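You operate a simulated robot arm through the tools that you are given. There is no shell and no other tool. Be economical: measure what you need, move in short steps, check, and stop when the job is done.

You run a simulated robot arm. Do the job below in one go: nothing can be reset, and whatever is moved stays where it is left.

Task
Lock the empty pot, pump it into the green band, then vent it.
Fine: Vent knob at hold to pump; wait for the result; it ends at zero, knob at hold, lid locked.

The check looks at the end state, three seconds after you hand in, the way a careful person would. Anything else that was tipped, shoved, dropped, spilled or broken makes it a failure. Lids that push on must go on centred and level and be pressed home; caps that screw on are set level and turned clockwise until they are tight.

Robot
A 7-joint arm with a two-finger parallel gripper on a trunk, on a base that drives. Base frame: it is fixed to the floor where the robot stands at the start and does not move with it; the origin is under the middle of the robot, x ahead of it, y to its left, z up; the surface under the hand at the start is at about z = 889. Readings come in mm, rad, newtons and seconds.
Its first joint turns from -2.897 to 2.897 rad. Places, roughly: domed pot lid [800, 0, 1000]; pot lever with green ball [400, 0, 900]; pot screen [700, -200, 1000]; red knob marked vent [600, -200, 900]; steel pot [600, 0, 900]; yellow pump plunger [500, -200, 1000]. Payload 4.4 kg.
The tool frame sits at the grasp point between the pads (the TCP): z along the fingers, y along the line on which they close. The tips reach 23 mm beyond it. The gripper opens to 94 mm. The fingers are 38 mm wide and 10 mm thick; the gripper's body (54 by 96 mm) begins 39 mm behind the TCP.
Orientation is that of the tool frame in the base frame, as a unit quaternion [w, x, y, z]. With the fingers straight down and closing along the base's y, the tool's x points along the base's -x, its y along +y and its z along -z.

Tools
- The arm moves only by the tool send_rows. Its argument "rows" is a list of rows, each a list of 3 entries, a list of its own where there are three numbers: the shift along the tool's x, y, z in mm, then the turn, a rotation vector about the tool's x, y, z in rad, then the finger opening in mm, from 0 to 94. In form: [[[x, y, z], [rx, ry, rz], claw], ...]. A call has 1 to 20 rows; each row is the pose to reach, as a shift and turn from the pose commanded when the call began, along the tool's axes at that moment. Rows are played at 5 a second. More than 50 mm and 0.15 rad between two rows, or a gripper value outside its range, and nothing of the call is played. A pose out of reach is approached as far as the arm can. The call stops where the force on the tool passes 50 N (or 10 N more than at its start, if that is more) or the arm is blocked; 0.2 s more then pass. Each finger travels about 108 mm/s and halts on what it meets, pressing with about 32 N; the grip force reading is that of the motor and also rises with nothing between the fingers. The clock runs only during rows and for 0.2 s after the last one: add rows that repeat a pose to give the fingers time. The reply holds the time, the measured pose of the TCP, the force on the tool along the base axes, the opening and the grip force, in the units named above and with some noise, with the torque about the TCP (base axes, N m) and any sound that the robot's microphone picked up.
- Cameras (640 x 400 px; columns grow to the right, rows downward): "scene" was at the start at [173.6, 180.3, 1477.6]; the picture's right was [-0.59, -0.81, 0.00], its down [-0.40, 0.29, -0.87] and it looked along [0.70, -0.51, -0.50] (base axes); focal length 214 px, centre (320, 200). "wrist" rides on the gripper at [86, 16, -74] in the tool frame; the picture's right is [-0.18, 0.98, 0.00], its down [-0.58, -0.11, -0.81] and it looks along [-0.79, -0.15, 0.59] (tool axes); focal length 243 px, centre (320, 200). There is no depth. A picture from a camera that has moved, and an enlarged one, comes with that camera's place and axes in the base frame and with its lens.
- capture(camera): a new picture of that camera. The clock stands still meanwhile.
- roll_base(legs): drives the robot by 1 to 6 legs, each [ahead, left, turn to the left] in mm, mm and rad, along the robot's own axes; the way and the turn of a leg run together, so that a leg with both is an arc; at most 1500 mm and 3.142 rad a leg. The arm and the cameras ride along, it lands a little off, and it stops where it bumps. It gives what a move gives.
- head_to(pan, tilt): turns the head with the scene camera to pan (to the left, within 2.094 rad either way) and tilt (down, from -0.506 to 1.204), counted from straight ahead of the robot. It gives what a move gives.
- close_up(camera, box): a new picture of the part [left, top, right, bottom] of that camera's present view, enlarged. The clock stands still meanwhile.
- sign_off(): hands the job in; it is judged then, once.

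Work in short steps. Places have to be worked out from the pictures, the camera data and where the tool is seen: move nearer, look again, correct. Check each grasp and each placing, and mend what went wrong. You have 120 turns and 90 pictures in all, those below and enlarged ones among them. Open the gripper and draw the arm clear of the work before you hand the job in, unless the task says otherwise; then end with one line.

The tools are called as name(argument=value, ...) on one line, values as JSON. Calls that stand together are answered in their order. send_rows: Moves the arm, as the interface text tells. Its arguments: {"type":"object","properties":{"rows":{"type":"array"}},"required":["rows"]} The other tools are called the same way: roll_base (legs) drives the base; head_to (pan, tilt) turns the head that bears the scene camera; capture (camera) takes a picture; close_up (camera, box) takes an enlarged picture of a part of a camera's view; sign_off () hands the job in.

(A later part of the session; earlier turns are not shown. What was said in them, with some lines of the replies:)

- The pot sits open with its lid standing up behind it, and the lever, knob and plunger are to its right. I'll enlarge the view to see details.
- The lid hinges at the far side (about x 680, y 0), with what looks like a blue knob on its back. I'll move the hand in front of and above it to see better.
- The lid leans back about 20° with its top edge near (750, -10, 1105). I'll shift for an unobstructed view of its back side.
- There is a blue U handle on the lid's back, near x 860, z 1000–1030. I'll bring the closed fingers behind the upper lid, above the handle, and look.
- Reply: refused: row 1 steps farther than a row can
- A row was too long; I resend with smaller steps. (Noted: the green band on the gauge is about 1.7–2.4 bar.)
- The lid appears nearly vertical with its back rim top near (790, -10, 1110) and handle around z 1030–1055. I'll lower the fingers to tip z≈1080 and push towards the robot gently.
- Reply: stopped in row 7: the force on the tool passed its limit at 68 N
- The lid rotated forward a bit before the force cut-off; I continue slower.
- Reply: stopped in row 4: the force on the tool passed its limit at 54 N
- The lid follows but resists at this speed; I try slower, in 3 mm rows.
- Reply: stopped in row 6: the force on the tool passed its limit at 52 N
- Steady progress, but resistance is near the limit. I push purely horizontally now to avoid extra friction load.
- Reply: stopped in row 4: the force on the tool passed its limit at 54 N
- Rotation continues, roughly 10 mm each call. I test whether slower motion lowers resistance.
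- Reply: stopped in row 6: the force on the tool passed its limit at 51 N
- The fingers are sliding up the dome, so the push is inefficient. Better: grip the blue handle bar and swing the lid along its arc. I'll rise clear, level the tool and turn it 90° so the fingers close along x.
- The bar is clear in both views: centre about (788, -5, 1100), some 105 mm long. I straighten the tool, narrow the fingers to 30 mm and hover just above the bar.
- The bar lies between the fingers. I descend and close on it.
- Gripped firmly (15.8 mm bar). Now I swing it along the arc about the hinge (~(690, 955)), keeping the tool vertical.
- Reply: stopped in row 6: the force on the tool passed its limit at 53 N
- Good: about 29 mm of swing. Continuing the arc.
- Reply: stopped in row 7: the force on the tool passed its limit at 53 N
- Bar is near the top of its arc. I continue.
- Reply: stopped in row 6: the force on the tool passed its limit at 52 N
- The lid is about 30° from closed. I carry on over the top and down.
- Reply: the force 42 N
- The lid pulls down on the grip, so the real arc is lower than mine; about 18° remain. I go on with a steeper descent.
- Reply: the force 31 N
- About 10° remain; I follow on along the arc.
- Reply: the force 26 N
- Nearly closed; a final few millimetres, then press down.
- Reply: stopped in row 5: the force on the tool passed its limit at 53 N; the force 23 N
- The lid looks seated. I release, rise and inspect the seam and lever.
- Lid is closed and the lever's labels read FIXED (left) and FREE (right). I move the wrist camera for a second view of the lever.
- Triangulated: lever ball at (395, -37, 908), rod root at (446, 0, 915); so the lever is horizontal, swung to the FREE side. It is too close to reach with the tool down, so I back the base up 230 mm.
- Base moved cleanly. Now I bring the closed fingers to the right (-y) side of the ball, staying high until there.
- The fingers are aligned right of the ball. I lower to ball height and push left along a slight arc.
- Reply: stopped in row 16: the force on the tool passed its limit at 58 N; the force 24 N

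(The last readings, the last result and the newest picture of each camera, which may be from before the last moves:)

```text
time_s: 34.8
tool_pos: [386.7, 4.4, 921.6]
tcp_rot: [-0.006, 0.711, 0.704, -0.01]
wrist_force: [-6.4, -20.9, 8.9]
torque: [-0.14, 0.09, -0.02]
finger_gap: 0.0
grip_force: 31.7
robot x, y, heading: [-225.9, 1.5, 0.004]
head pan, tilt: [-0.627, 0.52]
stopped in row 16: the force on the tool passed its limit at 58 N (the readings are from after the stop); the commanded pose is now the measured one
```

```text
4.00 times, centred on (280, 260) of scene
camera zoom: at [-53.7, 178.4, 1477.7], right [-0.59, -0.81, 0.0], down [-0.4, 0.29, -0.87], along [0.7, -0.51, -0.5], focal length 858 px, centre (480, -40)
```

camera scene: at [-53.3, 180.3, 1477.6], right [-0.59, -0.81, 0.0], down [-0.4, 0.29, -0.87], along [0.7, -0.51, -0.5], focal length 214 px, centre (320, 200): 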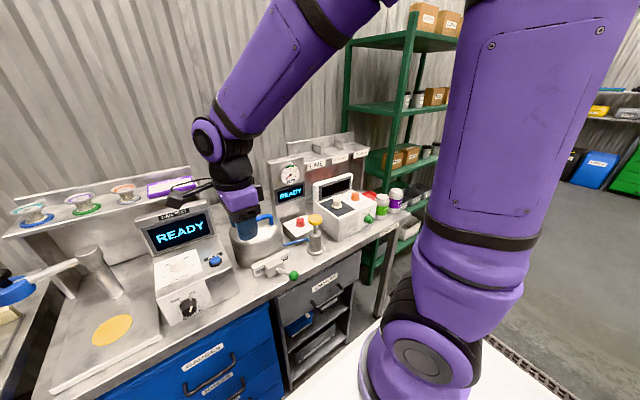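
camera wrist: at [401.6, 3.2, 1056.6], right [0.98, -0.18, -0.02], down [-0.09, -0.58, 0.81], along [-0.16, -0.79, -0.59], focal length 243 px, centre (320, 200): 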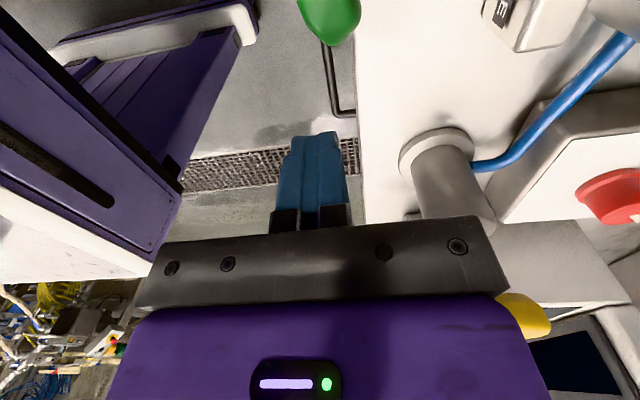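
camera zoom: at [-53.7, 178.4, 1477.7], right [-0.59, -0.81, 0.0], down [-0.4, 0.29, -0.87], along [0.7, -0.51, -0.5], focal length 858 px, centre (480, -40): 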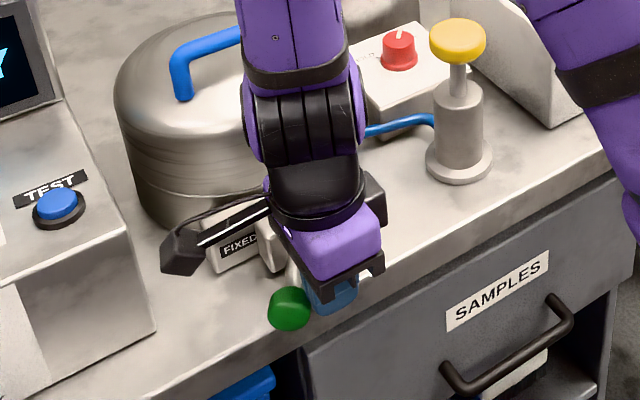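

The lever swung across and the force rose at the end, likely its stop. I back off and check.

send_rows(rows=[[[-20, 0, 0], [0, 0, 0], 0], [[-40, 0, -20], [0, 0, 0], 0], [[-60, 0, -60], [0, 0, 0], 0], [[-90, 0, -100], [0, 0, 0], 0], [[-120, 0, -140], [0, 0, 0], 0], [[-120, 0, -180], [0, 0, 0], 0]])

close_up(camera="scene", box=[200, 210, 360, 310])

capture(camera="wrist")

```text
time_s: 36.2
tool_pos: [391.0, -111.2, 1102.2]
tcp_rot: [-0.004, 0.71, 0.704, -0.01]
wrist_force: [1.4, -1.0, -0.4]
torque: [-0.04, 0.0, -0.01]
finger_gap: 0.0
grip_force: 31.7
robot x, y, heading: [-222.6, 1.1, -0.0]
head pan, tilt: [-0.627, 0.52]
```

```text
4.00 times, centred on (280, 260) of scene
camera zoom: at [-52.6, 179.7, 1477.5], right [-0.59, -0.81, 0.0], down [-0.4, 0.29, -0.87], along [0.7, -0.51, -0.5], focal length 858 px, centre (480, -40)
```

zoom: 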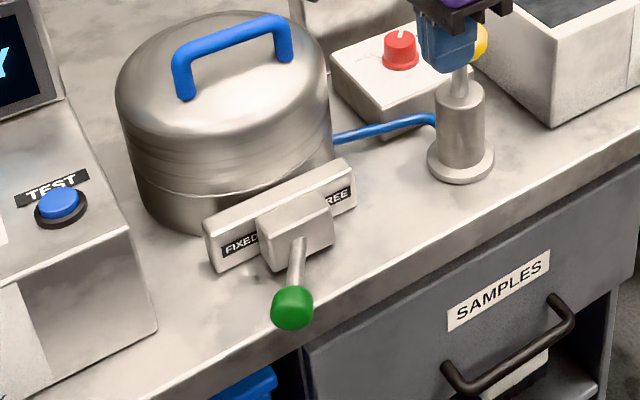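

```text
53 pictures are left
camera wrist: at [410.4, -25.0, 1176.2], right [0.98, -0.19, -0.02], down [-0.1, -0.57, 0.81], along [-0.17, -0.8, -0.58], focal length 243 px, centre (320, 200)
```

wrist: 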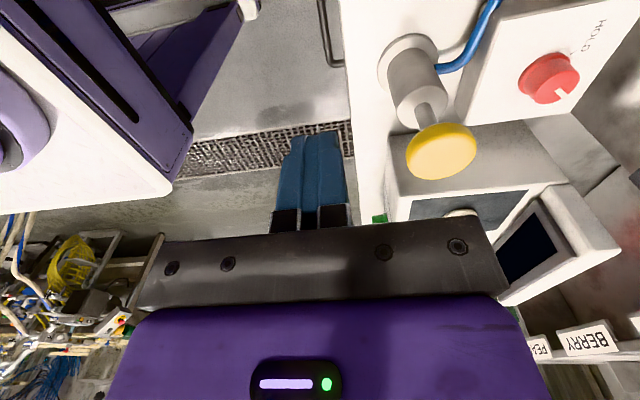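

The ball is now at (393, +36): mirrored to the FIXED side, so the lid is locked. Now a close look at the vent knob and the screen.

close_up(camera="wrist", box=[480, 0, 640, 120])

close_up(camera="scene", box=[260, 150, 360, 250])

```text
3.33 times, centred on (560, 60) of wrist
camera zoom: at [410.4, -25.0, 1176.2], right [0.98, -0.19, -0.02], down [-0.1, -0.57, 0.81], along [-0.17, -0.8, -0.58], focal length 809 px, centre (-480, 667)
```

zoom: 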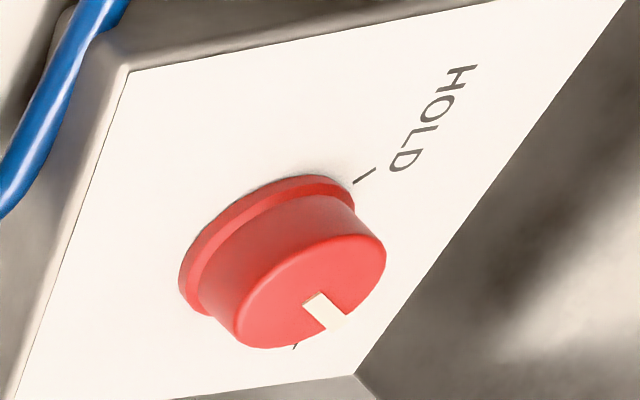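

```text
4.00 times, centred on (310, 200) of scene
camera zoom: at [-52.6, 179.7, 1477.5], right [-0.59, -0.81, 0.0], down [-0.4, 0.29, -0.87], along [0.7, -0.51, -0.5], focal length 858 px, centre (360, 200)
```

zoom: 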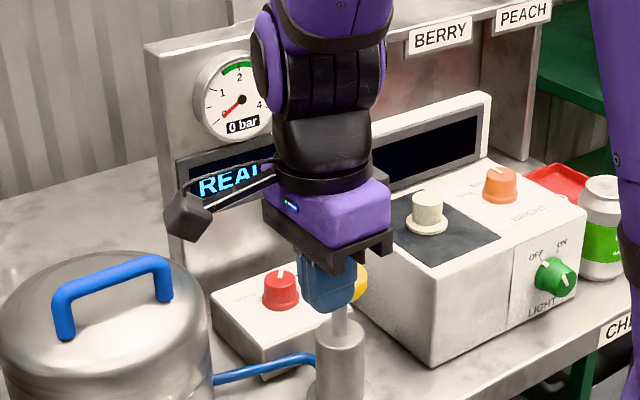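

Ticks: HOLD at about +45° (forward-left), pointer at about -45°, so the knob needs ~90° counter-clockwise. I get a steeper view to locate it well.

send_rows(rows=[[[0, 20, -40], [0, 0, 0], 30], [[0, 60, -50], [0, 0, 0], 60], [[0, 100, -50], [0, 0, 0], 60], [[0, 140, -50], [0, 0, 0], 60], [[0, 180, -50], [0, 0, 0], 60], [[0, 199, -50], [0, 0, 0], 60]])

capture(camera="wrist")

close_up(camera="wrist", box=[240, 30, 400, 130])

```text
time_s: 37.6
tool_pos: [590.9, -112.5, 1148.2]
tcp_rot: [-0.004, 0.709, 0.705, -0.009]
wrist_force: [0.1, -0.2, 0.1]
torque: [0.03, 0.01, 0.01]
finger_gap: 59.9
grip_force: 0.0
robot x, y, heading: [-228.6, 2.1, 0.002]
head pan, tilt: [-0.627, 0.52]
```

```text
50 pictures are left
camera wrist: at [608.7, -25.7, 1223.4], right [0.98, -0.19, -0.02], down [-0.1, -0.58, 0.81], along [-0.16, -0.8, -0.58], focal length 243 px, centre (320, 200)
```

wrist: 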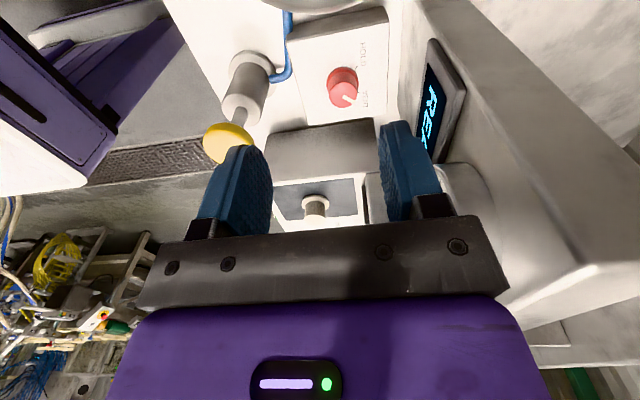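

```text
4.00 times, centred on (320, 80) of wrist
camera zoom: at [608.7, -25.7, 1223.4], right [0.98, -0.19, -0.02], down [-0.1, -0.58, 0.81], along [-0.16, -0.8, -0.58], focal length 970 px, centre (320, 680)
```

zoom: 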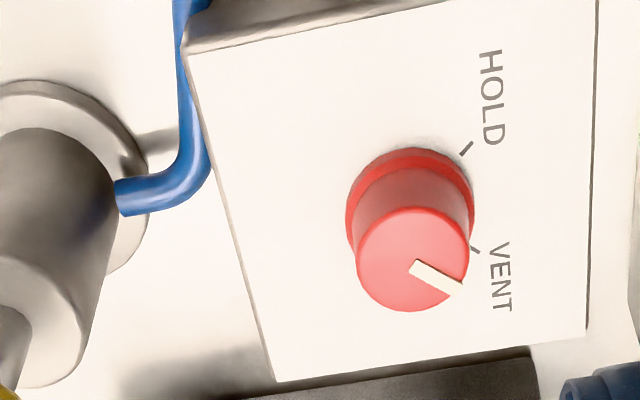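

Knob located: top centre (602, -191, 952), Ø34, ticks near ±41°. For clearance the camera must stay between tower, lid and pump, so I pre-turn the hand 15° clockwise and hover over the knob.

send_rows(rows=[[[-38, 7, 0], [-0.009, 0.004, 0.13], 60], [[-77, 13.8, 0], [-0.018, 0.007, 0.26], 60], [[-77, 13.8, 40], [-0.018, 0.007, 0.26], 60], [[-77, 13.8, 80], [-0.018, 0.007, 0.26], 60], [[-77, 13.8, 128], [-0.018, 0.007, 0.26], 60]])

capture(camera="wrist")

close_up(camera="scene", box=[220, 160, 380, 260])

```text
time_s: 38.8
tool_pos: [600.7, -190.3, 1021.5]
tcp_rot: [0.002, 0.795, 0.607, 0.0]
wrist_force: [0.0, 0.1, 0.4]
torque: [-0.01, -0.03, 0.0]
finger_gap: 59.8
grip_force: 0.0
robot x, y, heading: [-228.5, -1.8, -0.005]
head pan, tilt: [-0.627, 0.52]
```

```text
48 pictures are left
camera wrist: at [639.2, -111.0, 1096.7], right [0.9, -0.44, 0.0], down [-0.26, -0.53, 0.81], along [-0.35, -0.73, -0.59], focal length 243 px, centre (320, 200)
```

wrist: 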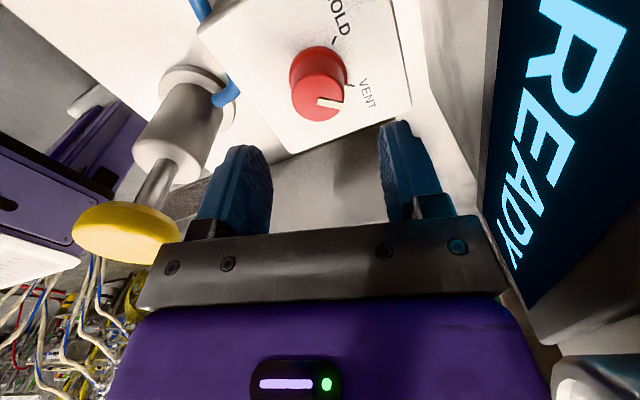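

```text
4.00 times, centred on (300, 210) of scene
camera zoom: at [-53.7, 179.6, 1477.6], right [-0.59, -0.81, 0.0], down [-0.4, 0.29, -0.87], along [0.7, -0.51, -0.5], focal length 858 px, centre (400, 160)
```

zoom: 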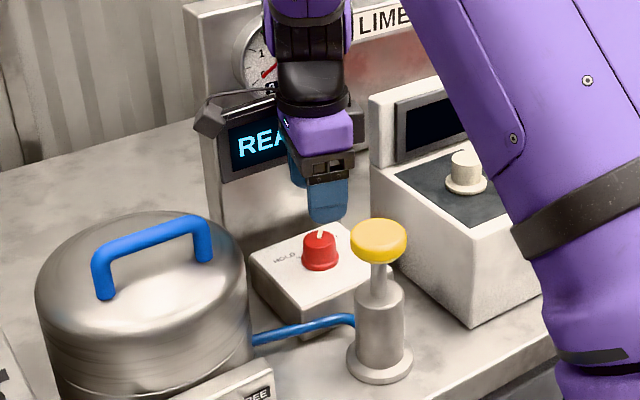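

The knob estimate holds (602, -190, 952). The display is close to the camera, so I turn back 10° while descending, then close on the knob.

send_rows(rows=[[[0, 1, 0], [0, 0, -0.14], 60], [[0, 1, 25], [0, 0, -0.17], 60], [[0, 1, 50], [0, 0, -0.17], 60], [[0, 1, 61], [0, 0, -0.17], 60], [[0, 1, 61], [0, 0, -0.17], 25], [[0, 1, 61], [0, 0, -0.17], 25], [[0, 1, 61], [0, 0, -0.17], 25]])

capture(camera="wrist")

```text
time_s: 40.4
tool_pos: [600.1, -190.9, 959.3]
tcp_rot: [-0.001, 0.74, 0.672, -0.002]
wrist_force: [-17.0, 2.2, -10.6]
torque: [-0.09, 0.38, 0.02]
finger_gap: 35.2
grip_force: 45.4
robot x, y, heading: [-228.6, -1.3, 0.004]
head pan, tilt: [-0.627, 0.52]
```

```text
46 pictures are left
camera wrist: at [625.0, -105.9, 1034.0], right [0.96, -0.28, 0.0], down [-0.16, -0.57, 0.81], along [-0.23, -0.78, -0.59], focal length 243 px, centre (320, 200)
```

wrist: 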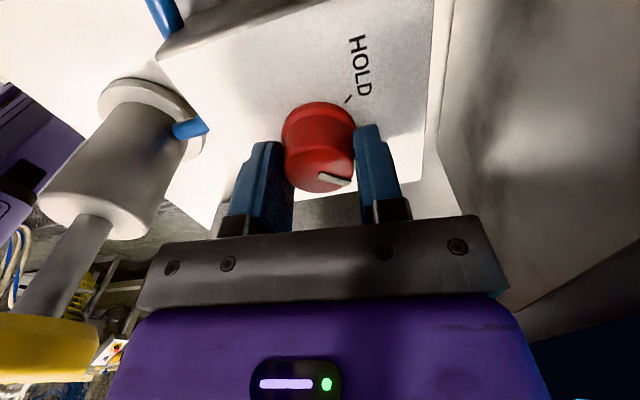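

Gripped at 35 mm. Now I twist counter-clockwise about 80° in small rows.

send_rows(rows=[[[0, -1, 0], [0, 0, -0.08], 25], [[0, -1, 0], [0, 0, -0.16], 25], [[0, -1, 0], [0, 0, -0.24], 25], [[0, -1, 0], [0, 0, -0.32], 25], [[0, -1, 0], [0, 0, -0.4], 25], [[0, -1, 0], [0, 0, -0.48], 25], [[0, -1, 0], [0, 0, -0.56], 25], [[0, -1, 0], [0, 0, -0.64], 25], [[0, -1, 0], [0, 0, -0.72], 25]])

capture(camera="wrist")

close_up(camera="scene", box=[220, 170, 380, 270])

```text
time_s: 42.4
tool_pos: [601.8, -190.3, 959.6]
tcp_rot: [0.001, 0.456, 0.89, -0.001]
wrist_force: [-9.0, 9.3, -23.5]
torque: [0.21, 0.14, -0.02]
finger_gap: 34.9
grip_force: 45.1
robot x, y, heading: [-223.9, -2.8, -0.002]
head pan, tilt: [-0.627, 0.52]
```

```text
45 pictures are left
camera wrist: at [564.4, -110.5, 1034.6], right [0.9, 0.43, 0.0], down [0.25, -0.53, 0.81], along [0.34, -0.73, -0.59], focal length 243 px, centre (320, 200)
```

wrist: 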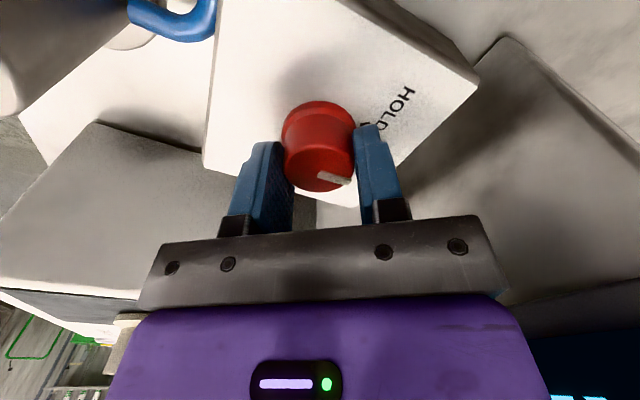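

```text
4.00 times, centred on (300, 220) of scene
camera zoom: at [-52.6, 179.7, 1477.5], right [-0.59, -0.81, 0.0], down [-0.4, 0.29, -0.87], along [0.7, -0.51, -0.5], focal length 858 px, centre (400, 120)
```

zoom: 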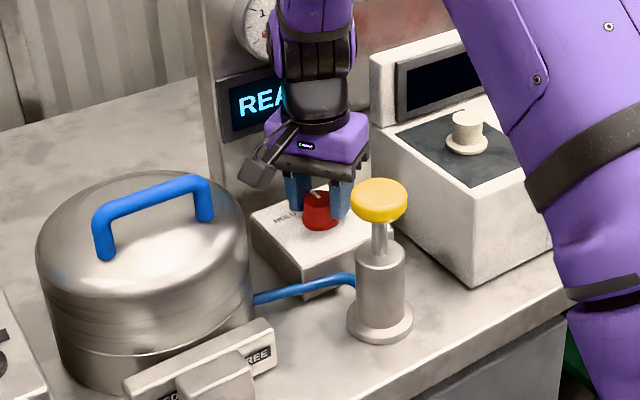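

The knob turns with the hand, no slip. Another ~41°.

send_rows(rows=[[[0, 0, 0], [0, 0, -0.08], 25], [[0, 0, 0], [0, 0, -0.16], 25], [[0, 0, 0], [0, 0, -0.24], 25], [[0, 0, 0], [0, 0, -0.32], 25], [[0, 0, 0], [0, 0, -0.4], 25], [[0, 0, 0], [0, 0, -0.48], 25], [[0, 0, 0], [0, 0, -0.56], 25], [[0, 0, 0], [0, 0, -0.64], 25], [[0, 0, 0], [0, 0, -0.71], 25]])

capture(camera="wrist")

close_up(camera="scene", box=[260, 190, 340, 240])

```text
time_s: 44.4
tool_pos: [603.3, -189.4, 961.4]
tcp_rot: [0.0, 0.117, 0.993, -0.001]
wrist_force: [15.8, 24.8, -7.9]
torque: [0.48, -0.43, -0.66]
finger_gap: 35.0
grip_force: 44.9
robot x, y, heading: [-226.8, -1.7, 0.001]
head pan, tilt: [-0.627, 0.52]
```

```text
43 pictures are left
camera wrist: at [522.6, -152.8, 1034.9], right [0.41, 0.91, 0.0], down [0.54, -0.24, 0.81], along [0.74, -0.33, -0.59], focal length 243 px, centre (320, 200)
```

wrist: 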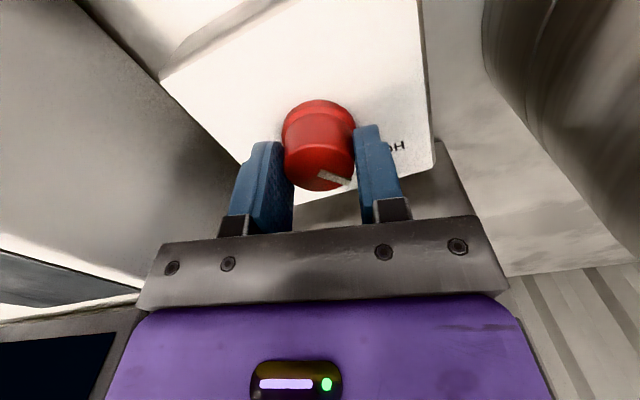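

```text
8.00 times, centred on (300, 215) of scene
camera zoom: at [-52.2, 180.6, 1477.3], right [-0.59, -0.81, 0.0], down [-0.4, 0.29, -0.87], along [0.7, -0.51, -0.5], focal length 1716 px, centre (480, 80)
```

zoom: 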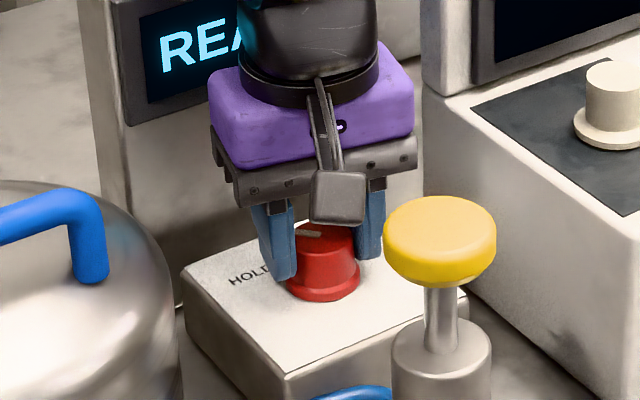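

Turned 82° and torque has built up, suggesting the stop. I release, rise, and check the pointer.

send_rows(rows=[[[0, 0, 0], [0, 0, 0], 60], [[0, 0, 0], [0, 0, 0], 60], [[0, 0, -40], [0, 0, 0], 60], [[0, 0, -80], [0, 0, 0], 60], [[0, 0, -120], [0, 0, 0], 60]])

close_up(camera="wrist", box=[240, 30, 400, 130])

close_up(camera="scene", box=[260, 180, 340, 240])

```text
time_s: 45.6
tool_pos: [601.3, -190.8, 1078.4]
tcp_rot: [-0.001, 0.119, 0.993, -0.002]
wrist_force: [-0.4, -0.9, -0.4]
torque: [0.01, 0.03, -0.03]
finger_gap: 59.8
grip_force: 0.0
robot x, y, heading: [-225.4, -2.6, -0.002]
head pan, tilt: [-0.627, 0.52]
```

```text
4.00 times, centred on (320, 80) of wrist
camera zoom: at [521.6, -155.3, 1154.0], right [0.41, 0.91, 0.0], down [0.54, -0.24, 0.81], along [0.73, -0.33, -0.59], focal length 970 px, centre (320, 680)
```

zoom: 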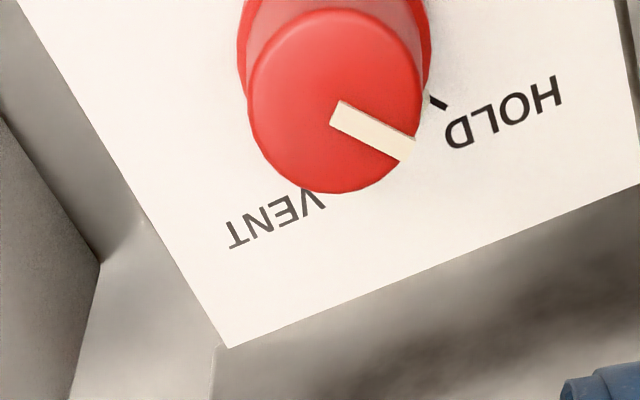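

```text
6.67 times, centred on (300, 210) of scene
camera zoom: at [-52.7, 179.4, 1477.5], right [-0.59, -0.81, 0.0], down [-0.4, 0.29, -0.87], along [0.7, -0.51, -0.5], focal length 1430 px, centre (453, 133)
```

zoom: 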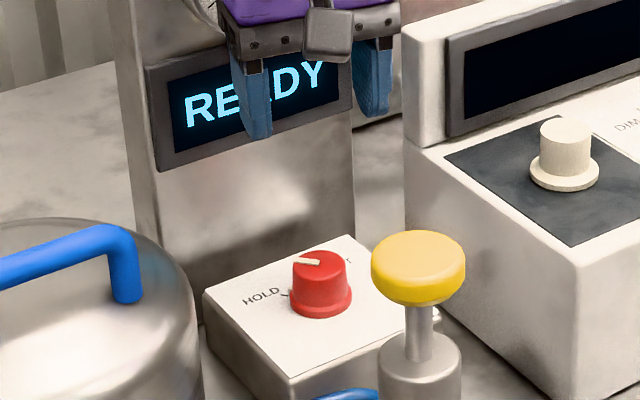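

The pointer is near HOLD, perhaps a few degrees short by my estimate. I re-grip and nudge it further counter-clockwise to be sure it is against its stop.

send_rows(rows=[[[0, 0, 40], [0, 0, 0], 60], [[0, 0, 80], [0, 0, 0], 60], [[0, 0, 118], [0, 0, 0], 60], [[0, 0, 118], [0, 0, 0], 25], [[0, 0, 118], [0, 0, 0], 25], [[0, 0, 118], [0, 0, -0.05], 25], [[0, 0, 118], [0, 0, -0.1], 25], [[0, 0, 118], [0, 0, -0.14], 25]])

```text
time_s: 47.4
tool_pos: [603.1, -187.8, 961.4]
tcp_rot: [0.0, 0.047, 0.999, -0.001]
wrist_force: [12.8, 26.2, -7.0]
torque: [0.54, -0.21, -0.55]
finger_gap: 34.5
grip_force: 45.1
robot x, y, heading: [-222.8, -3.0, -0.004]
head pan, tilt: [-0.627, 0.52]
```

It turned 8° more with similar torque; I release and look again.

send_rows(rows=[[[0, 0, 0], [0, 0, 0], 60], [[0, 0, 0], [0, 0, 0], 60], [[0, 0, -40], [0, 0, 0], 60], [[0, 0, -80], [0, 0, 0], 60], [[0, 0, -120], [0, 0, 0], 60]])

close_up(camera="wrist", box=[240, 30, 400, 130])

```text
time_s: 48.6
tool_pos: [600.4, -190.9, 1081.9]
tcp_rot: [0.0, 0.049, 0.999, -0.001]
wrist_force: [0.4, 0.8, 0.1]
torque: [0.03, 0.02, 0.0]
finger_gap: 60.1
grip_force: 0.2
robot x, y, heading: [-229.0, 0.1, -0.006]
head pan, tilt: [-0.627, 0.52]
```

```text
4.00 times, centred on (320, 80) of wrist
camera zoom: at [516.5, -166.4, 1157.1], right [0.28, 0.96, 0.0], down [0.57, -0.16, 0.81], along [0.77, -0.23, -0.59], focal length 970 px, centre (320, 680)
```

zoom: 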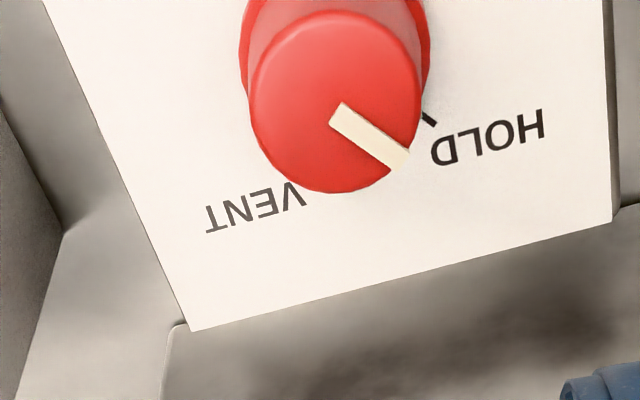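

The hand slipped on the knob, which stayed put: it is at its HOLD stop (≈40°, on the tick). Next the pump: I estimate the yellow cap at about (475, -182, 1028) and move above it with closed fingers.

send_rows(rows=[[[20, 0, -50], [0, 0, 0], 40], [[60, 0, -70], [0, 0, 0], 0], [[100, 3, -70], [0, 0, 0], 0], [[125, 3, -70], [0, 0, 0], 0], [[125, 3, -70], [0, 0, 0], 0]])

capture(camera="wrist")

close_up(camera="scene", box=[230, 150, 350, 250])

```text
refused: row 1 steps farther than a row can; nothing moved
```

```text
38 pictures are left
camera wrist: at [516.5, -166.4, 1157.1], right [0.28, 0.96, 0.0], down [0.57, -0.16, 0.81], along [0.77, -0.23, -0.59], focal length 243 px, centre (320, 200)
```

wrist: 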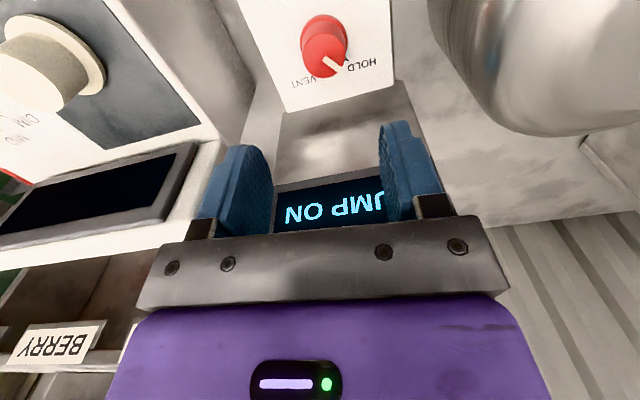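

```text
4.00 times, centred on (290, 200) of scene
camera zoom: at [-52.6, 179.4, 1477.5], right [-0.59, -0.81, 0.0], down [-0.4, 0.29, -0.87], along [0.7, -0.51, -0.5], focal length 858 px, centre (440, 200)
```

zoom: 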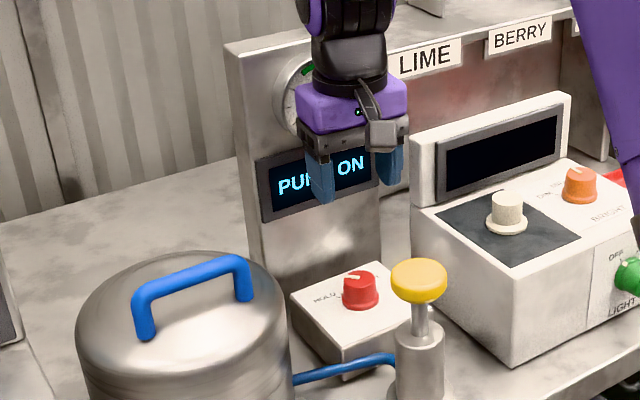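

The screen now reads "PUMP ON": lid locked and knob at hold are confirmed. I resend the move over the cap in smaller steps.

send_rows(rows=[[[10, 0, -40], [0, 0, 0], 40], [[50, 0, -68], [0, 0, 0], 10], [[90, 3, -70], [0, 0, 0], 0], [[125, 3, -70], [0, 0, 0], 0], [[125, 3, -70], [0, 0, 0], 0]])

capture(camera="wrist")

close_up(camera="scene", box=[230, 150, 350, 250])

```text
time_s: 49.8
tool_pos: [477.7, -175.2, 1151.8]
tcp_rot: [0.0, 0.049, 0.999, -0.001]
wrist_force: [-0.2, 0.4, 0.8]
torque: [-0.03, 0.02, 0.02]
finger_gap: 0.0
grip_force: 32.1
robot x, y, heading: [-229.1, -1.6, 0.0]
head pan, tilt: [-0.627, 0.52]
```

```text
36 pictures are left
camera wrist: at [393.4, -150.8, 1227.5], right [0.28, 0.96, 0.0], down [0.57, -0.16, 0.81], along [0.77, -0.23, -0.59], focal length 243 px, centre (320, 200)
```

wrist: 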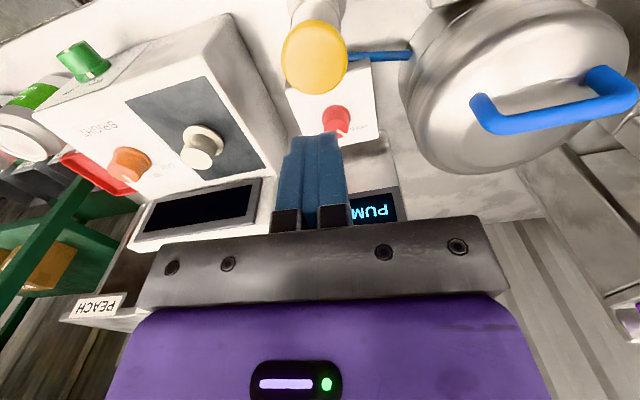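

```text
4.00 times, centred on (290, 200) of scene
camera zoom: at [-53.1, 179.5, 1477.6], right [-0.59, -0.81, 0.0], down [-0.4, 0.29, -0.87], along [0.7, -0.51, -0.5], focal length 858 px, centre (440, 200)
```

zoom: 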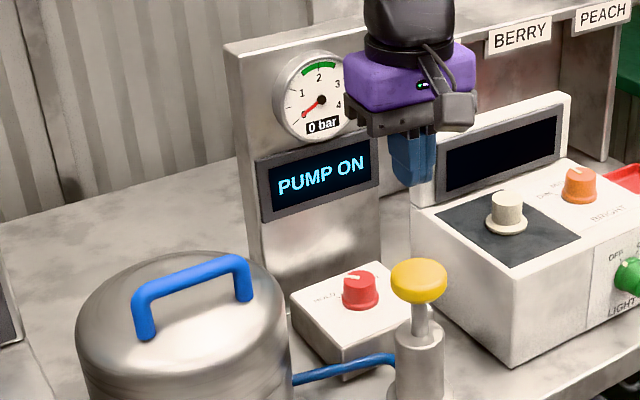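

Both views agree: cap top at (473, -181, 1032), gauge at 0. I centre over it and make a first, slow stroke to learn its travel.

send_rows(rows=[[[4.5, -6.3, 30], [0, 0, 0], 0], [[4.5, -6.3, 60], [0, 0, 0], 0], [[4.5, -6.3, 85], [0, 0, 0], 0], [[4.5, -6.3, 92], [0, 0, 0], 0], [[4.5, -6.3, 98], [0, 0, 0], 0], [[4.5, -6.3, 104], [0, 0, 0], 0], [[4.5, -6.3, 110], [0, 0, 0], 0], [[4.5, -6.3, 116], [0, 0, 0], 0], [[4.5, -6.3, 122], [0, 0, 0], 0], [[4.5, -6.3, 128], [0, 0, 0], 0], [[4.5, -6.3, 134], [0, 0, 0], 0]])

close_up(camera="scene", box=[230, 150, 350, 250])

```text
time_s: 52.2
tool_pos: [472.5, -181.3, 1017.4]
tcp_rot: [0.0, 0.049, 0.999, 0.0]
wrist_force: [-0.8, -0.8, 5.8]
torque: [-0.03, -0.02, 0.06]
finger_gap: 0.0
grip_force: 32.7
robot x, y, heading: [-225.3, -0.9, 0.001]
head pan, tilt: [-0.627, 0.52]
heard: click
```

```text
4.00 times, centred on (290, 200) of scene
camera zoom: at [-53.4, 179.5, 1477.6], right [-0.59, -0.81, 0.0], down [-0.4, 0.29, -0.87], along [0.7, -0.51, -0.5], focal length 858 px, centre (440, 200)
```

zoom: 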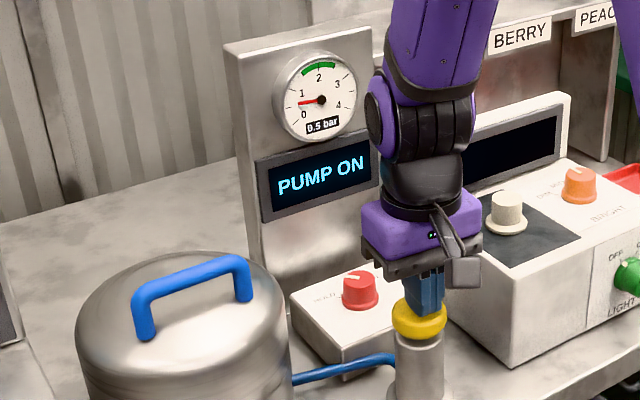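

One stroke (with a click) gives 0.5 bar. I retract to let the plunger rise and make a second stroke.

send_rows(rows=[[[0, 0, -12], [0, 0, 0], 0], [[0, 0, -25], [0, 0, 0], 0], [[0, 0, -45], [0, 0, 0], 0], [[0, 0, -45], [0, 0, 0], 0], [[0, 0, -36], [0, 0, 0], 0], [[0, 0, -30], [0, 0, 0], 0], [[0, 0, -24], [0, 0, 0], 0], [[0, 0, -18], [0, 0, 0], 0], [[0, 0, -12], [0, 0, 0], 0], [[0, 0, -6], [0, 0, 0], 0], [[0, 0, 0], [0, 0, 0], 0], [[0, 0, -20], [0, 0, 0], 0], [[0, 0, -45], [0, 0, 0], 0]])

close_up(camera="scene", box=[230, 150, 350, 250])

```text
time_s: 55.0
tool_pos: [472.2, -180.0, 1062.8]
tcp_rot: [-0.001, 0.049, 0.999, 0.0]
wrist_force: [0.4, 0.1, -0.2]
torque: [0.02, -0.01, 0.01]
finger_gap: 0.3
grip_force: 32.1
robot x, y, heading: [-222.6, 2.6, -0.002]
head pan, tilt: [-0.627, 0.52]
heard: click
```

```text
4.00 times, centred on (290, 200) of scene
camera zoom: at [-52.9, 179.4, 1477.5], right [-0.59, -0.81, 0.0], down [-0.4, 0.29, -0.87], along [0.7, -0.51, -0.5], focal length 858 px, centre (440, 200)
```

zoom: 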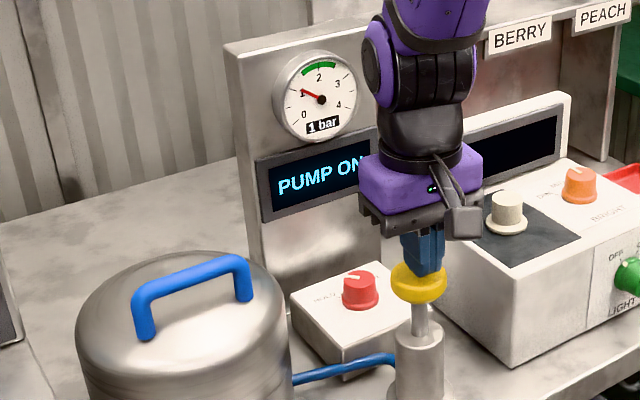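

1 bar, linear at 0.5 per stroke. Two more strokes should give 2.0 bar, inside the green band.

send_rows(rows=[[[0, 0, 9], [0, 0, 0], 0], [[0, 0, 17], [0, 0, 0], 0], [[0, 0, 24], [0, 0, 0], 0], [[0, 0, 31], [0, 0, 0], 0], [[0, 0, 38], [0, 0, 0], 0], [[0, 0, 45], [0, 0, 0], 0], [[0, 0, 25], [0, 0, 0], 0], [[0, 0, 0], [0, 0, 0], 0], [[0, 0, 0], [0, 0, 0], 0], [[0, 0, 9], [0, 0, 0], 0], [[0, 0, 17], [0, 0, 0], 0], [[0, 0, 24], [0, 0, 0], 0], [[0, 0, 31], [0, 0, 0], 0], [[0, 0, 38], [0, 0, 0], 0], [[0, 0, 45], [0, 0, 0], 0], [[0, 0, 25], [0, 0, 0], 0], [[0, 0, 0], [0, 0, 0], 0]])

close_up(camera="scene", box=[230, 150, 350, 250])

```text
time_s: 58.6
tool_pos: [472.7, -180.9, 1062.2]
tcp_rot: [-0.001, 0.049, 0.999, -0.001]
wrist_force: [-0.8, 0.8, 0.2]
torque: [-0.01, 0.0, 0.01]
finger_gap: 0.0
grip_force: 32.2
robot x, y, heading: [-225.7, 1.1, -0.003]
head pan, tilt: [-0.627, 0.52]
heard: click, click
```

```text
4.00 times, centred on (290, 200) of scene
camera zoom: at [-52.9, 179.4, 1477.5], right [-0.59, -0.81, 0.0], down [-0.4, 0.29, -0.87], along [0.7, -0.51, -0.5], focal length 858 px, centre (440, 200)
```

zoom: 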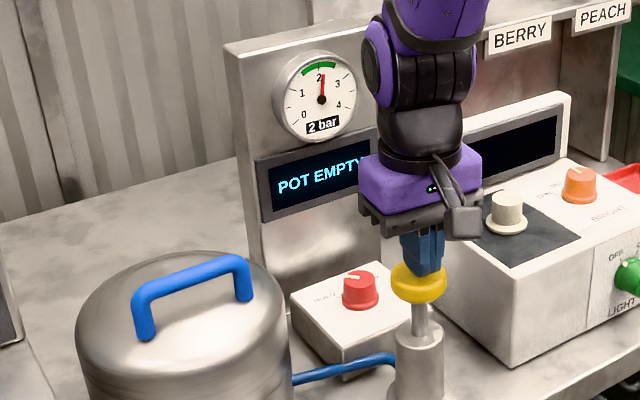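

2 bar, in the green band; the screen says "POT EMPTY". I rise clear and wait a few seconds to see the final result.

send_rows(rows=[[[0, 0, -40], [0, 0, 0], 0], [[0, 0, -85], [0, 0, 0], 30], [[0, 0, -90], [0, 0, 0], 60], [[0, 0, -90], [0, 0, 0], 60], [[0, 0, -90], [0, 0, 0], 60], [[0, 0, -90], [0, 0, 0], 60], [[0, 0, -90], [0, 0, 0], 60], [[0, 0, -90], [0, 0, 0], 60], [[0, 0, -90], [0, 0, 0], 60], [[0, 0, -90], [0, 0, 0], 60], [[0, 0, -90], [0, 0, 0], 60], [[0, 0, -90], [0, 0, 0], 60], [[0, 0, -90], [0, 0, 0], 60], [[0, 0, -90], [0, 0, 0], 60], [[0, 0, -90], [0, 0, 0], 60], [[0, 0, -90], [0, 0, 0], 60], [[0, 0, -90], [0, 0, 0], 60], [[0, 0, -90], [0, 0, 0], 60]])

close_up(camera="scene", box=[230, 150, 350, 250])

```text
time_s: 62.4
tool_pos: [472.0, -182.7, 1152.3]
tcp_rot: [0.0, 0.048, 0.999, -0.001]
wrist_force: [0.2, -0.1, 0.6]
torque: [0.02, 0.0, 0.02]
finger_gap: 60.1
grip_force: 0.0
robot x, y, heading: [-229.8, -0.6, -0.005]
head pan, tilt: [-0.627, 0.52]
```

```text
4.00 times, centred on (290, 200) of scene
camera zoom: at [-53.2, 179.5, 1477.6], right [-0.59, -0.81, 0.0], down [-0.4, 0.29, -0.87], along [0.7, -0.51, -0.5], focal length 858 px, centre (440, 200)
```

zoom: 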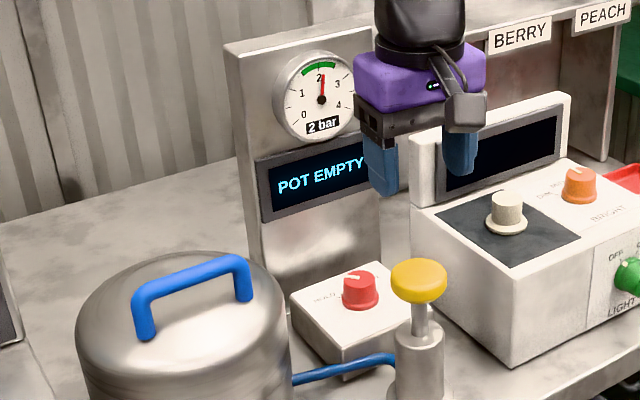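

The result "POT EMPTY" stands, with the gauge steady at 2 bar. Now to vent: back over the knob and down with open fingers, then close.

send_rows(rows=[[[-40, 1.5, 0], [0, 0, 0.05], 60], [[-80, 3, 0], [0, 0, 0.11], 60], [[-115, 4, 10], [0, 0, 0.11], 60], [[-130.1, 5, 50], [0, 0, 0.11], 60], [[-130.1, 5, 90], [0, 0, 0.11], 60], [[-130.1, 5, 130], [0, 0, 0.11], 60], [[-130.1, 5, 165], [0, 0, 0.11], 60], [[-130.1, 5, 191], [0, 0, 0.11], 60], [[-130.1, 5, 191], [0, 0, 0.11], 25], [[-130.1, 5, 191], [0, 0, 0.11], 25], [[-130.1, 5, 191], [0, 0, 0.11], 25]])

capture(camera="wrist")

```text
time_s: 64.8
tool_pos: [601.6, -188.0, 961.1]
tcp_rot: [0.0, 0.103, 0.995, 0.0]
wrist_force: [2.0, 12.5, -14.5]
torque: [0.06, -1.13, -0.04]
finger_gap: 34.7
grip_force: 44.7
robot x, y, heading: [-227.5, 0.7, 0.001]
head pan, tilt: [-0.627, 0.52]
```

```text
30 pictures are left
camera wrist: at [520.7, -154.9, 1036.0], right [0.38, 0.92, 0.0], down [0.55, -0.22, 0.81], along [0.74, -0.31, -0.59], focal length 243 px, centre (320, 200)
```

wrist: 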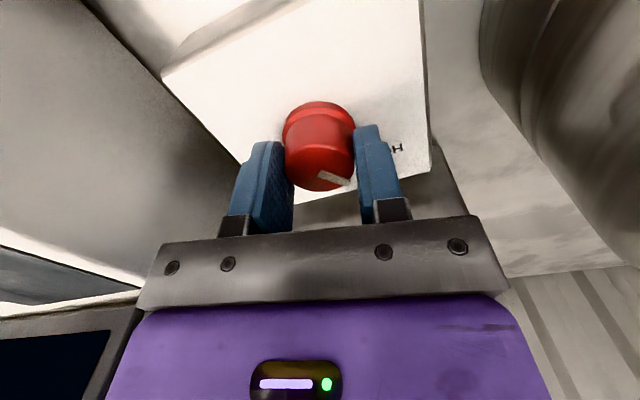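

Gripped on the knob. I twist clockwise ~84° to VENT.

send_rows(rows=[[[0, 0, 0], [0, 0, 0.09], 25], [[0, 0, 0], [0, 0, 0.18], 25], [[0, 0, 0], [0, 0, 0.27], 25], [[0, 0, 0], [0, 0, 0.36], 25], [[0, 0, 0], [0, 0, 0.45], 25], [[0, 0, 0], [0, 0, 0.54], 25], [[0, 0, 0], [0, 0, 0.63], 25], [[0, 0, 0], [0, 0, 0.72], 25], [[0, 0, 0], [0, 0, 0.81], 25], [[0, 0, 0], [0, 0, 0.9], 25], [[0, 0, 0], [0, 0, 0.99], 25], [[0, 0, 0], [0, 0, 1.08], 25], [[0, 0, 0], [0, 0, 1.17], 25], [[0, 0, 0], [0, 0, 1.26], 25], [[0, 0, 0], [0, 0, 1.35], 25], [[0, 0, 0], [0, 0, 1.43], 25], [[0, 0, 0], [0, 0, 1.46], 25], [[0, 0, 0], [0, 0, 1.46], 25]])

close_up(camera="scene", box=[230, 150, 350, 250])

```text
time_s: 68.6
tool_pos: [600.0, -190.9, 961.9]
tcp_rot: [0.0, 0.741, 0.672, -0.002]
wrist_force: [-34.2, -7.0, -12.1]
torque: [-0.58, 0.87, 0.37]
finger_gap: 34.9
grip_force: 45.2
robot x, y, heading: [-225.7, 2.5, 0.003]
head pan, tilt: [-0.627, 0.52]
```

```text
4.00 times, centred on (290, 200) of scene
camera zoom: at [-54.1, 179.1, 1477.7], right [-0.59, -0.81, 0.0], down [-0.4, 0.29, -0.87], along [0.7, -0.51, -0.5], focal length 858 px, centre (440, 200)
```

zoom: 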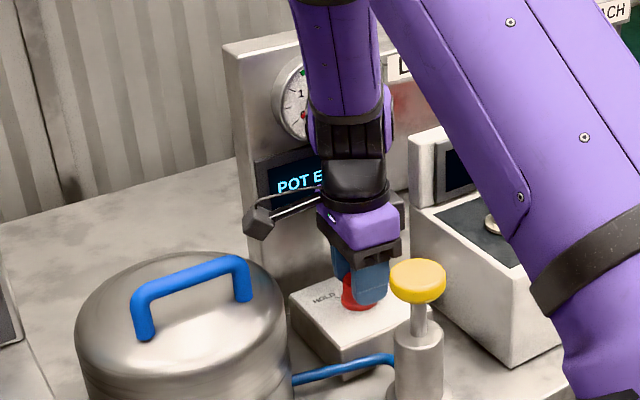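

Torque indicates the VENT stop. I hold and wait about 4 s for the pressure to fall, then look at the visible part of the gauge.

send_rows(rows=[[[0, 0, 0], [0, 0, 0], 25], [[0, 0, 0], [0, 0, 0], 25], [[0, 0, 0], [0, 0, 0], 25], [[0, 0, 0], [0, 0, 0], 25], [[0, 0, 0], [0, 0, 0], 25], [[0, 0, 0], [0, 0, 0], 25], [[0, 0, 0], [0, 0, 0], 25], [[0, 0, 0], [0, 0, 0], 25], [[0, 0, 0], [0, 0, 0], 25], [[0, 0, 0], [0, 0, 0], 25], [[0, 0, 0], [0, 0, 0], 25], [[0, 0, 0], [0, 0, 0], 25], [[0, 0, 0], [0, 0, 0], 25], [[0, 0, 0], [0, 0, 0], 25], [[0, 0, 0], [0, 0, 0], 25], [[0, 0, 0], [0, 0, 0], 25], [[0, 0, 0], [0, 0, 0], 25], [[0, 0, 0], [0, 0, 0], 25], [[0, 0, 0], [0, 0, 0], 25], [[0, 0, 0], [0, 0, 0], 25]])

close_up(camera="scene", box=[290, 160, 322, 200])

```text
time_s: 72.8
tool_pos: [600.3, -190.7, 961.6]
tcp_rot: [0.0, 0.741, 0.671, -0.001]
wrist_force: [-37.3, -25.3, -3.5]
torque: [-0.68, 0.87, 0.16]
finger_gap: 34.4
grip_force: 44.9
robot x, y, heading: [-227.6, -1.7, 0.001]
head pan, tilt: [-0.627, 0.52]
```

```text
10.00 times, centred on (306, 180) of scene
camera zoom: at [-54.5, 178.4, 1477.9], right [-0.59, -0.81, 0.0], down [-0.4, 0.29, -0.87], along [0.7, -0.51, -0.5], focal length 2145 px, centre (460, 400)
```

zoom: 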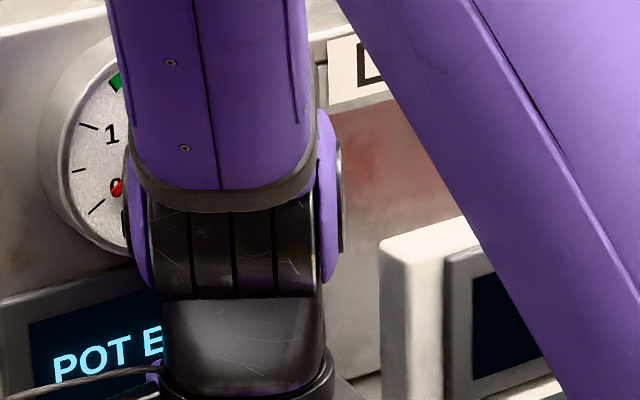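

The needle is at 0: vented. I twist back counter-clockwise to HOLD, easing the side load a little.

send_rows(rows=[[[0, -1, 0], [0, 0, -0.08], 25], [[0, -1, 0], [0, 0, -0.16], 25], [[0, -1, 0], [0, 0, -0.25], 25], [[0, -1, 0], [0, 0, -0.34], 25], [[0, -1, 0], [0, 0, -0.43], 25], [[0, -1, 0], [0, 0, -0.52], 25], [[0, -1, 0], [0, 0, -0.61], 25], [[0, -1, 0], [0, 0, -0.7], 25], [[0, -1, 0], [0, 0, -0.79], 25], [[0, -1, 0], [0, 0, -0.88], 25], [[0, -1, 0], [0, 0, -0.97], 25], [[0, -1, 0], [0, 0, -1.06], 25], [[0, -1, 0], [0, 0, -1.15], 25], [[0, -1, 0], [0, 0, -1.24], 25], [[0, -1, 0], [0, 0, -1.33], 25], [[0, -1, 0], [0, 0, -1.41], 25], [[0, -1, 0], [0, 0, -1.48], 25], [[0, -1, 0], [0, 0, -1.53], 25]])

```text
time_s: 76.6
tool_pos: [602.1, -187.1, 961.5]
tcp_rot: [0.0, 0.068, 0.998, -0.001]
wrist_force: [1.0, 2.4, -3.0]
torque: [0.05, -0.39, -0.48]
finger_gap: 34.7
grip_force: 45.2
robot x, y, heading: [-225.3, -3.3, -0.001]
head pan, tilt: [-0.627, 0.52]
```

Torque again shows the HOLD stop. I release, rise well clear, and check the knob, gauge and screen.

send_rows(rows=[[[0, 0, 0], [0, 0, 0], 60], [[0, 0, 0], [0, 0, 0], 60], [[0, 0, -40], [0, 0, 0], 60], [[0, 0, -80], [0, 0, 0], 60], [[0, 0, -120], [0, 0, 0], 60]])

close_up(camera="wrist", box=[240, 30, 400, 130])

```text
time_s: 77.8
tool_pos: [600.3, -188.6, 1080.8]
tcp_rot: [-0.001, 0.069, 0.998, -0.001]
wrist_force: [0.2, -0.3, -0.1]
torque: [0.0, 0.0, 0.07]
finger_gap: 59.7
grip_force: 0.1
robot x, y, heading: [-226.5, 1.2, -0.005]
head pan, tilt: [-0.627, 0.52]
```

```text
4.00 times, centred on (320, 80) of wrist
camera zoom: at [518.0, -161.4, 1156.9], right [0.32, 0.95, 0.0], down [0.56, -0.19, 0.81], along [0.76, -0.26, -0.59], focal length 970 px, centre (320, 680)
```

zoom: 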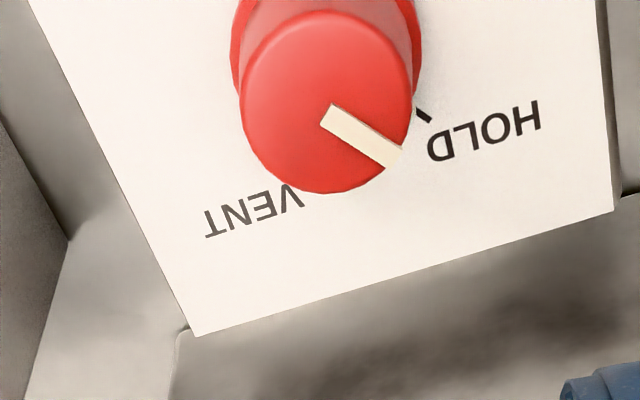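

The knob is back at HOLD just as before. I draw the arm back and check the whole scene.

send_rows(rows=[[[0, 0, -45], [0, 0, 0], 60], [[0, 0, -90], [0, 0, 0], 60], [[40, 0, -110], [0, 0, 0], 60], [[80, 0, -130], [0, 0, 0], 60], [[120, -20, -150], [0, 0, 0], 60], [[150, -50, -170], [0, 0, 0], 60], [[160, -90, -180], [0, 0, 0], 60], [[160, -130, -190], [0, 0, 0], 60]])

close_up(camera="scene", box=[220, 150, 380, 250])

close_up(camera="scene", box=[200, 200, 360, 300])

```text
time_s: 79.6
tool_pos: [424.9, -294.9, 1271.1]
tcp_rot: [-0.001, 0.068, 0.998, -0.002]
wrist_force: [-0.2, 1.3, 0.0]
torque: [-0.03, 0.04, 0.01]
finger_gap: 60.2
grip_force: 0.0
robot x, y, heading: [-229.0, -3.6, 0.002]
head pan, tilt: [-0.627, 0.52]
```

```text
4.00 times, centred on (300, 200) of scene
camera zoom: at [-53.3, 180.1, 1477.5], right [-0.59, -0.81, 0.0], down [-0.4, 0.29, -0.87], along [0.7, -0.51, -0.5], focal length 858 px, centre (400, 200)
```

zoom: 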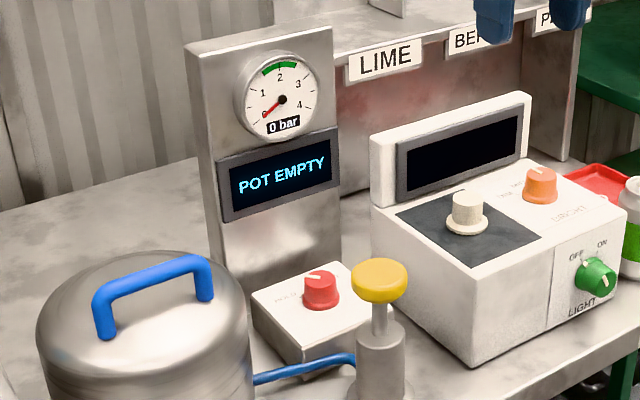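

```text
4.00 times, centred on (280, 250) of scene
camera zoom: at [-53.3, 180.1, 1477.5], right [-0.59, -0.81, 0.0], down [-0.4, 0.29, -0.87], along [0.7, -0.51, -0.5], focal length 858 px, centre (480, 0)
```

zoom: 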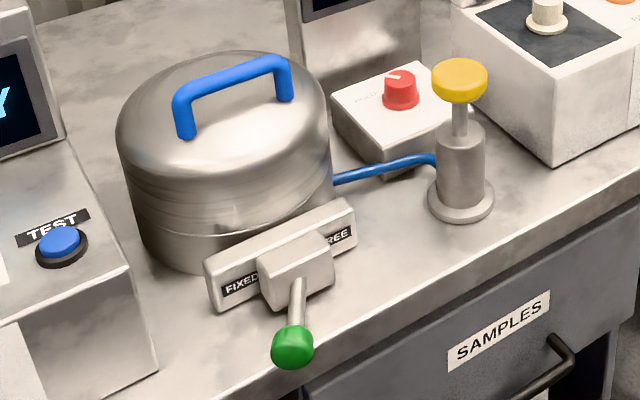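

Everything reads right: gauge at 0 bar, result "POT EMPTY", knob at HOLD, lever at FIXED, lid shut, arm clear with the gripper open. I hand it in.

sign_off()

```text
The job is handed in.
```

The empty pot was locked, pumped to 2 bar in the green band (result "POT EMPTY") and vented to 0 bar; the vent knob is back at HOLD, the lid is still locked, and the job is handed in.
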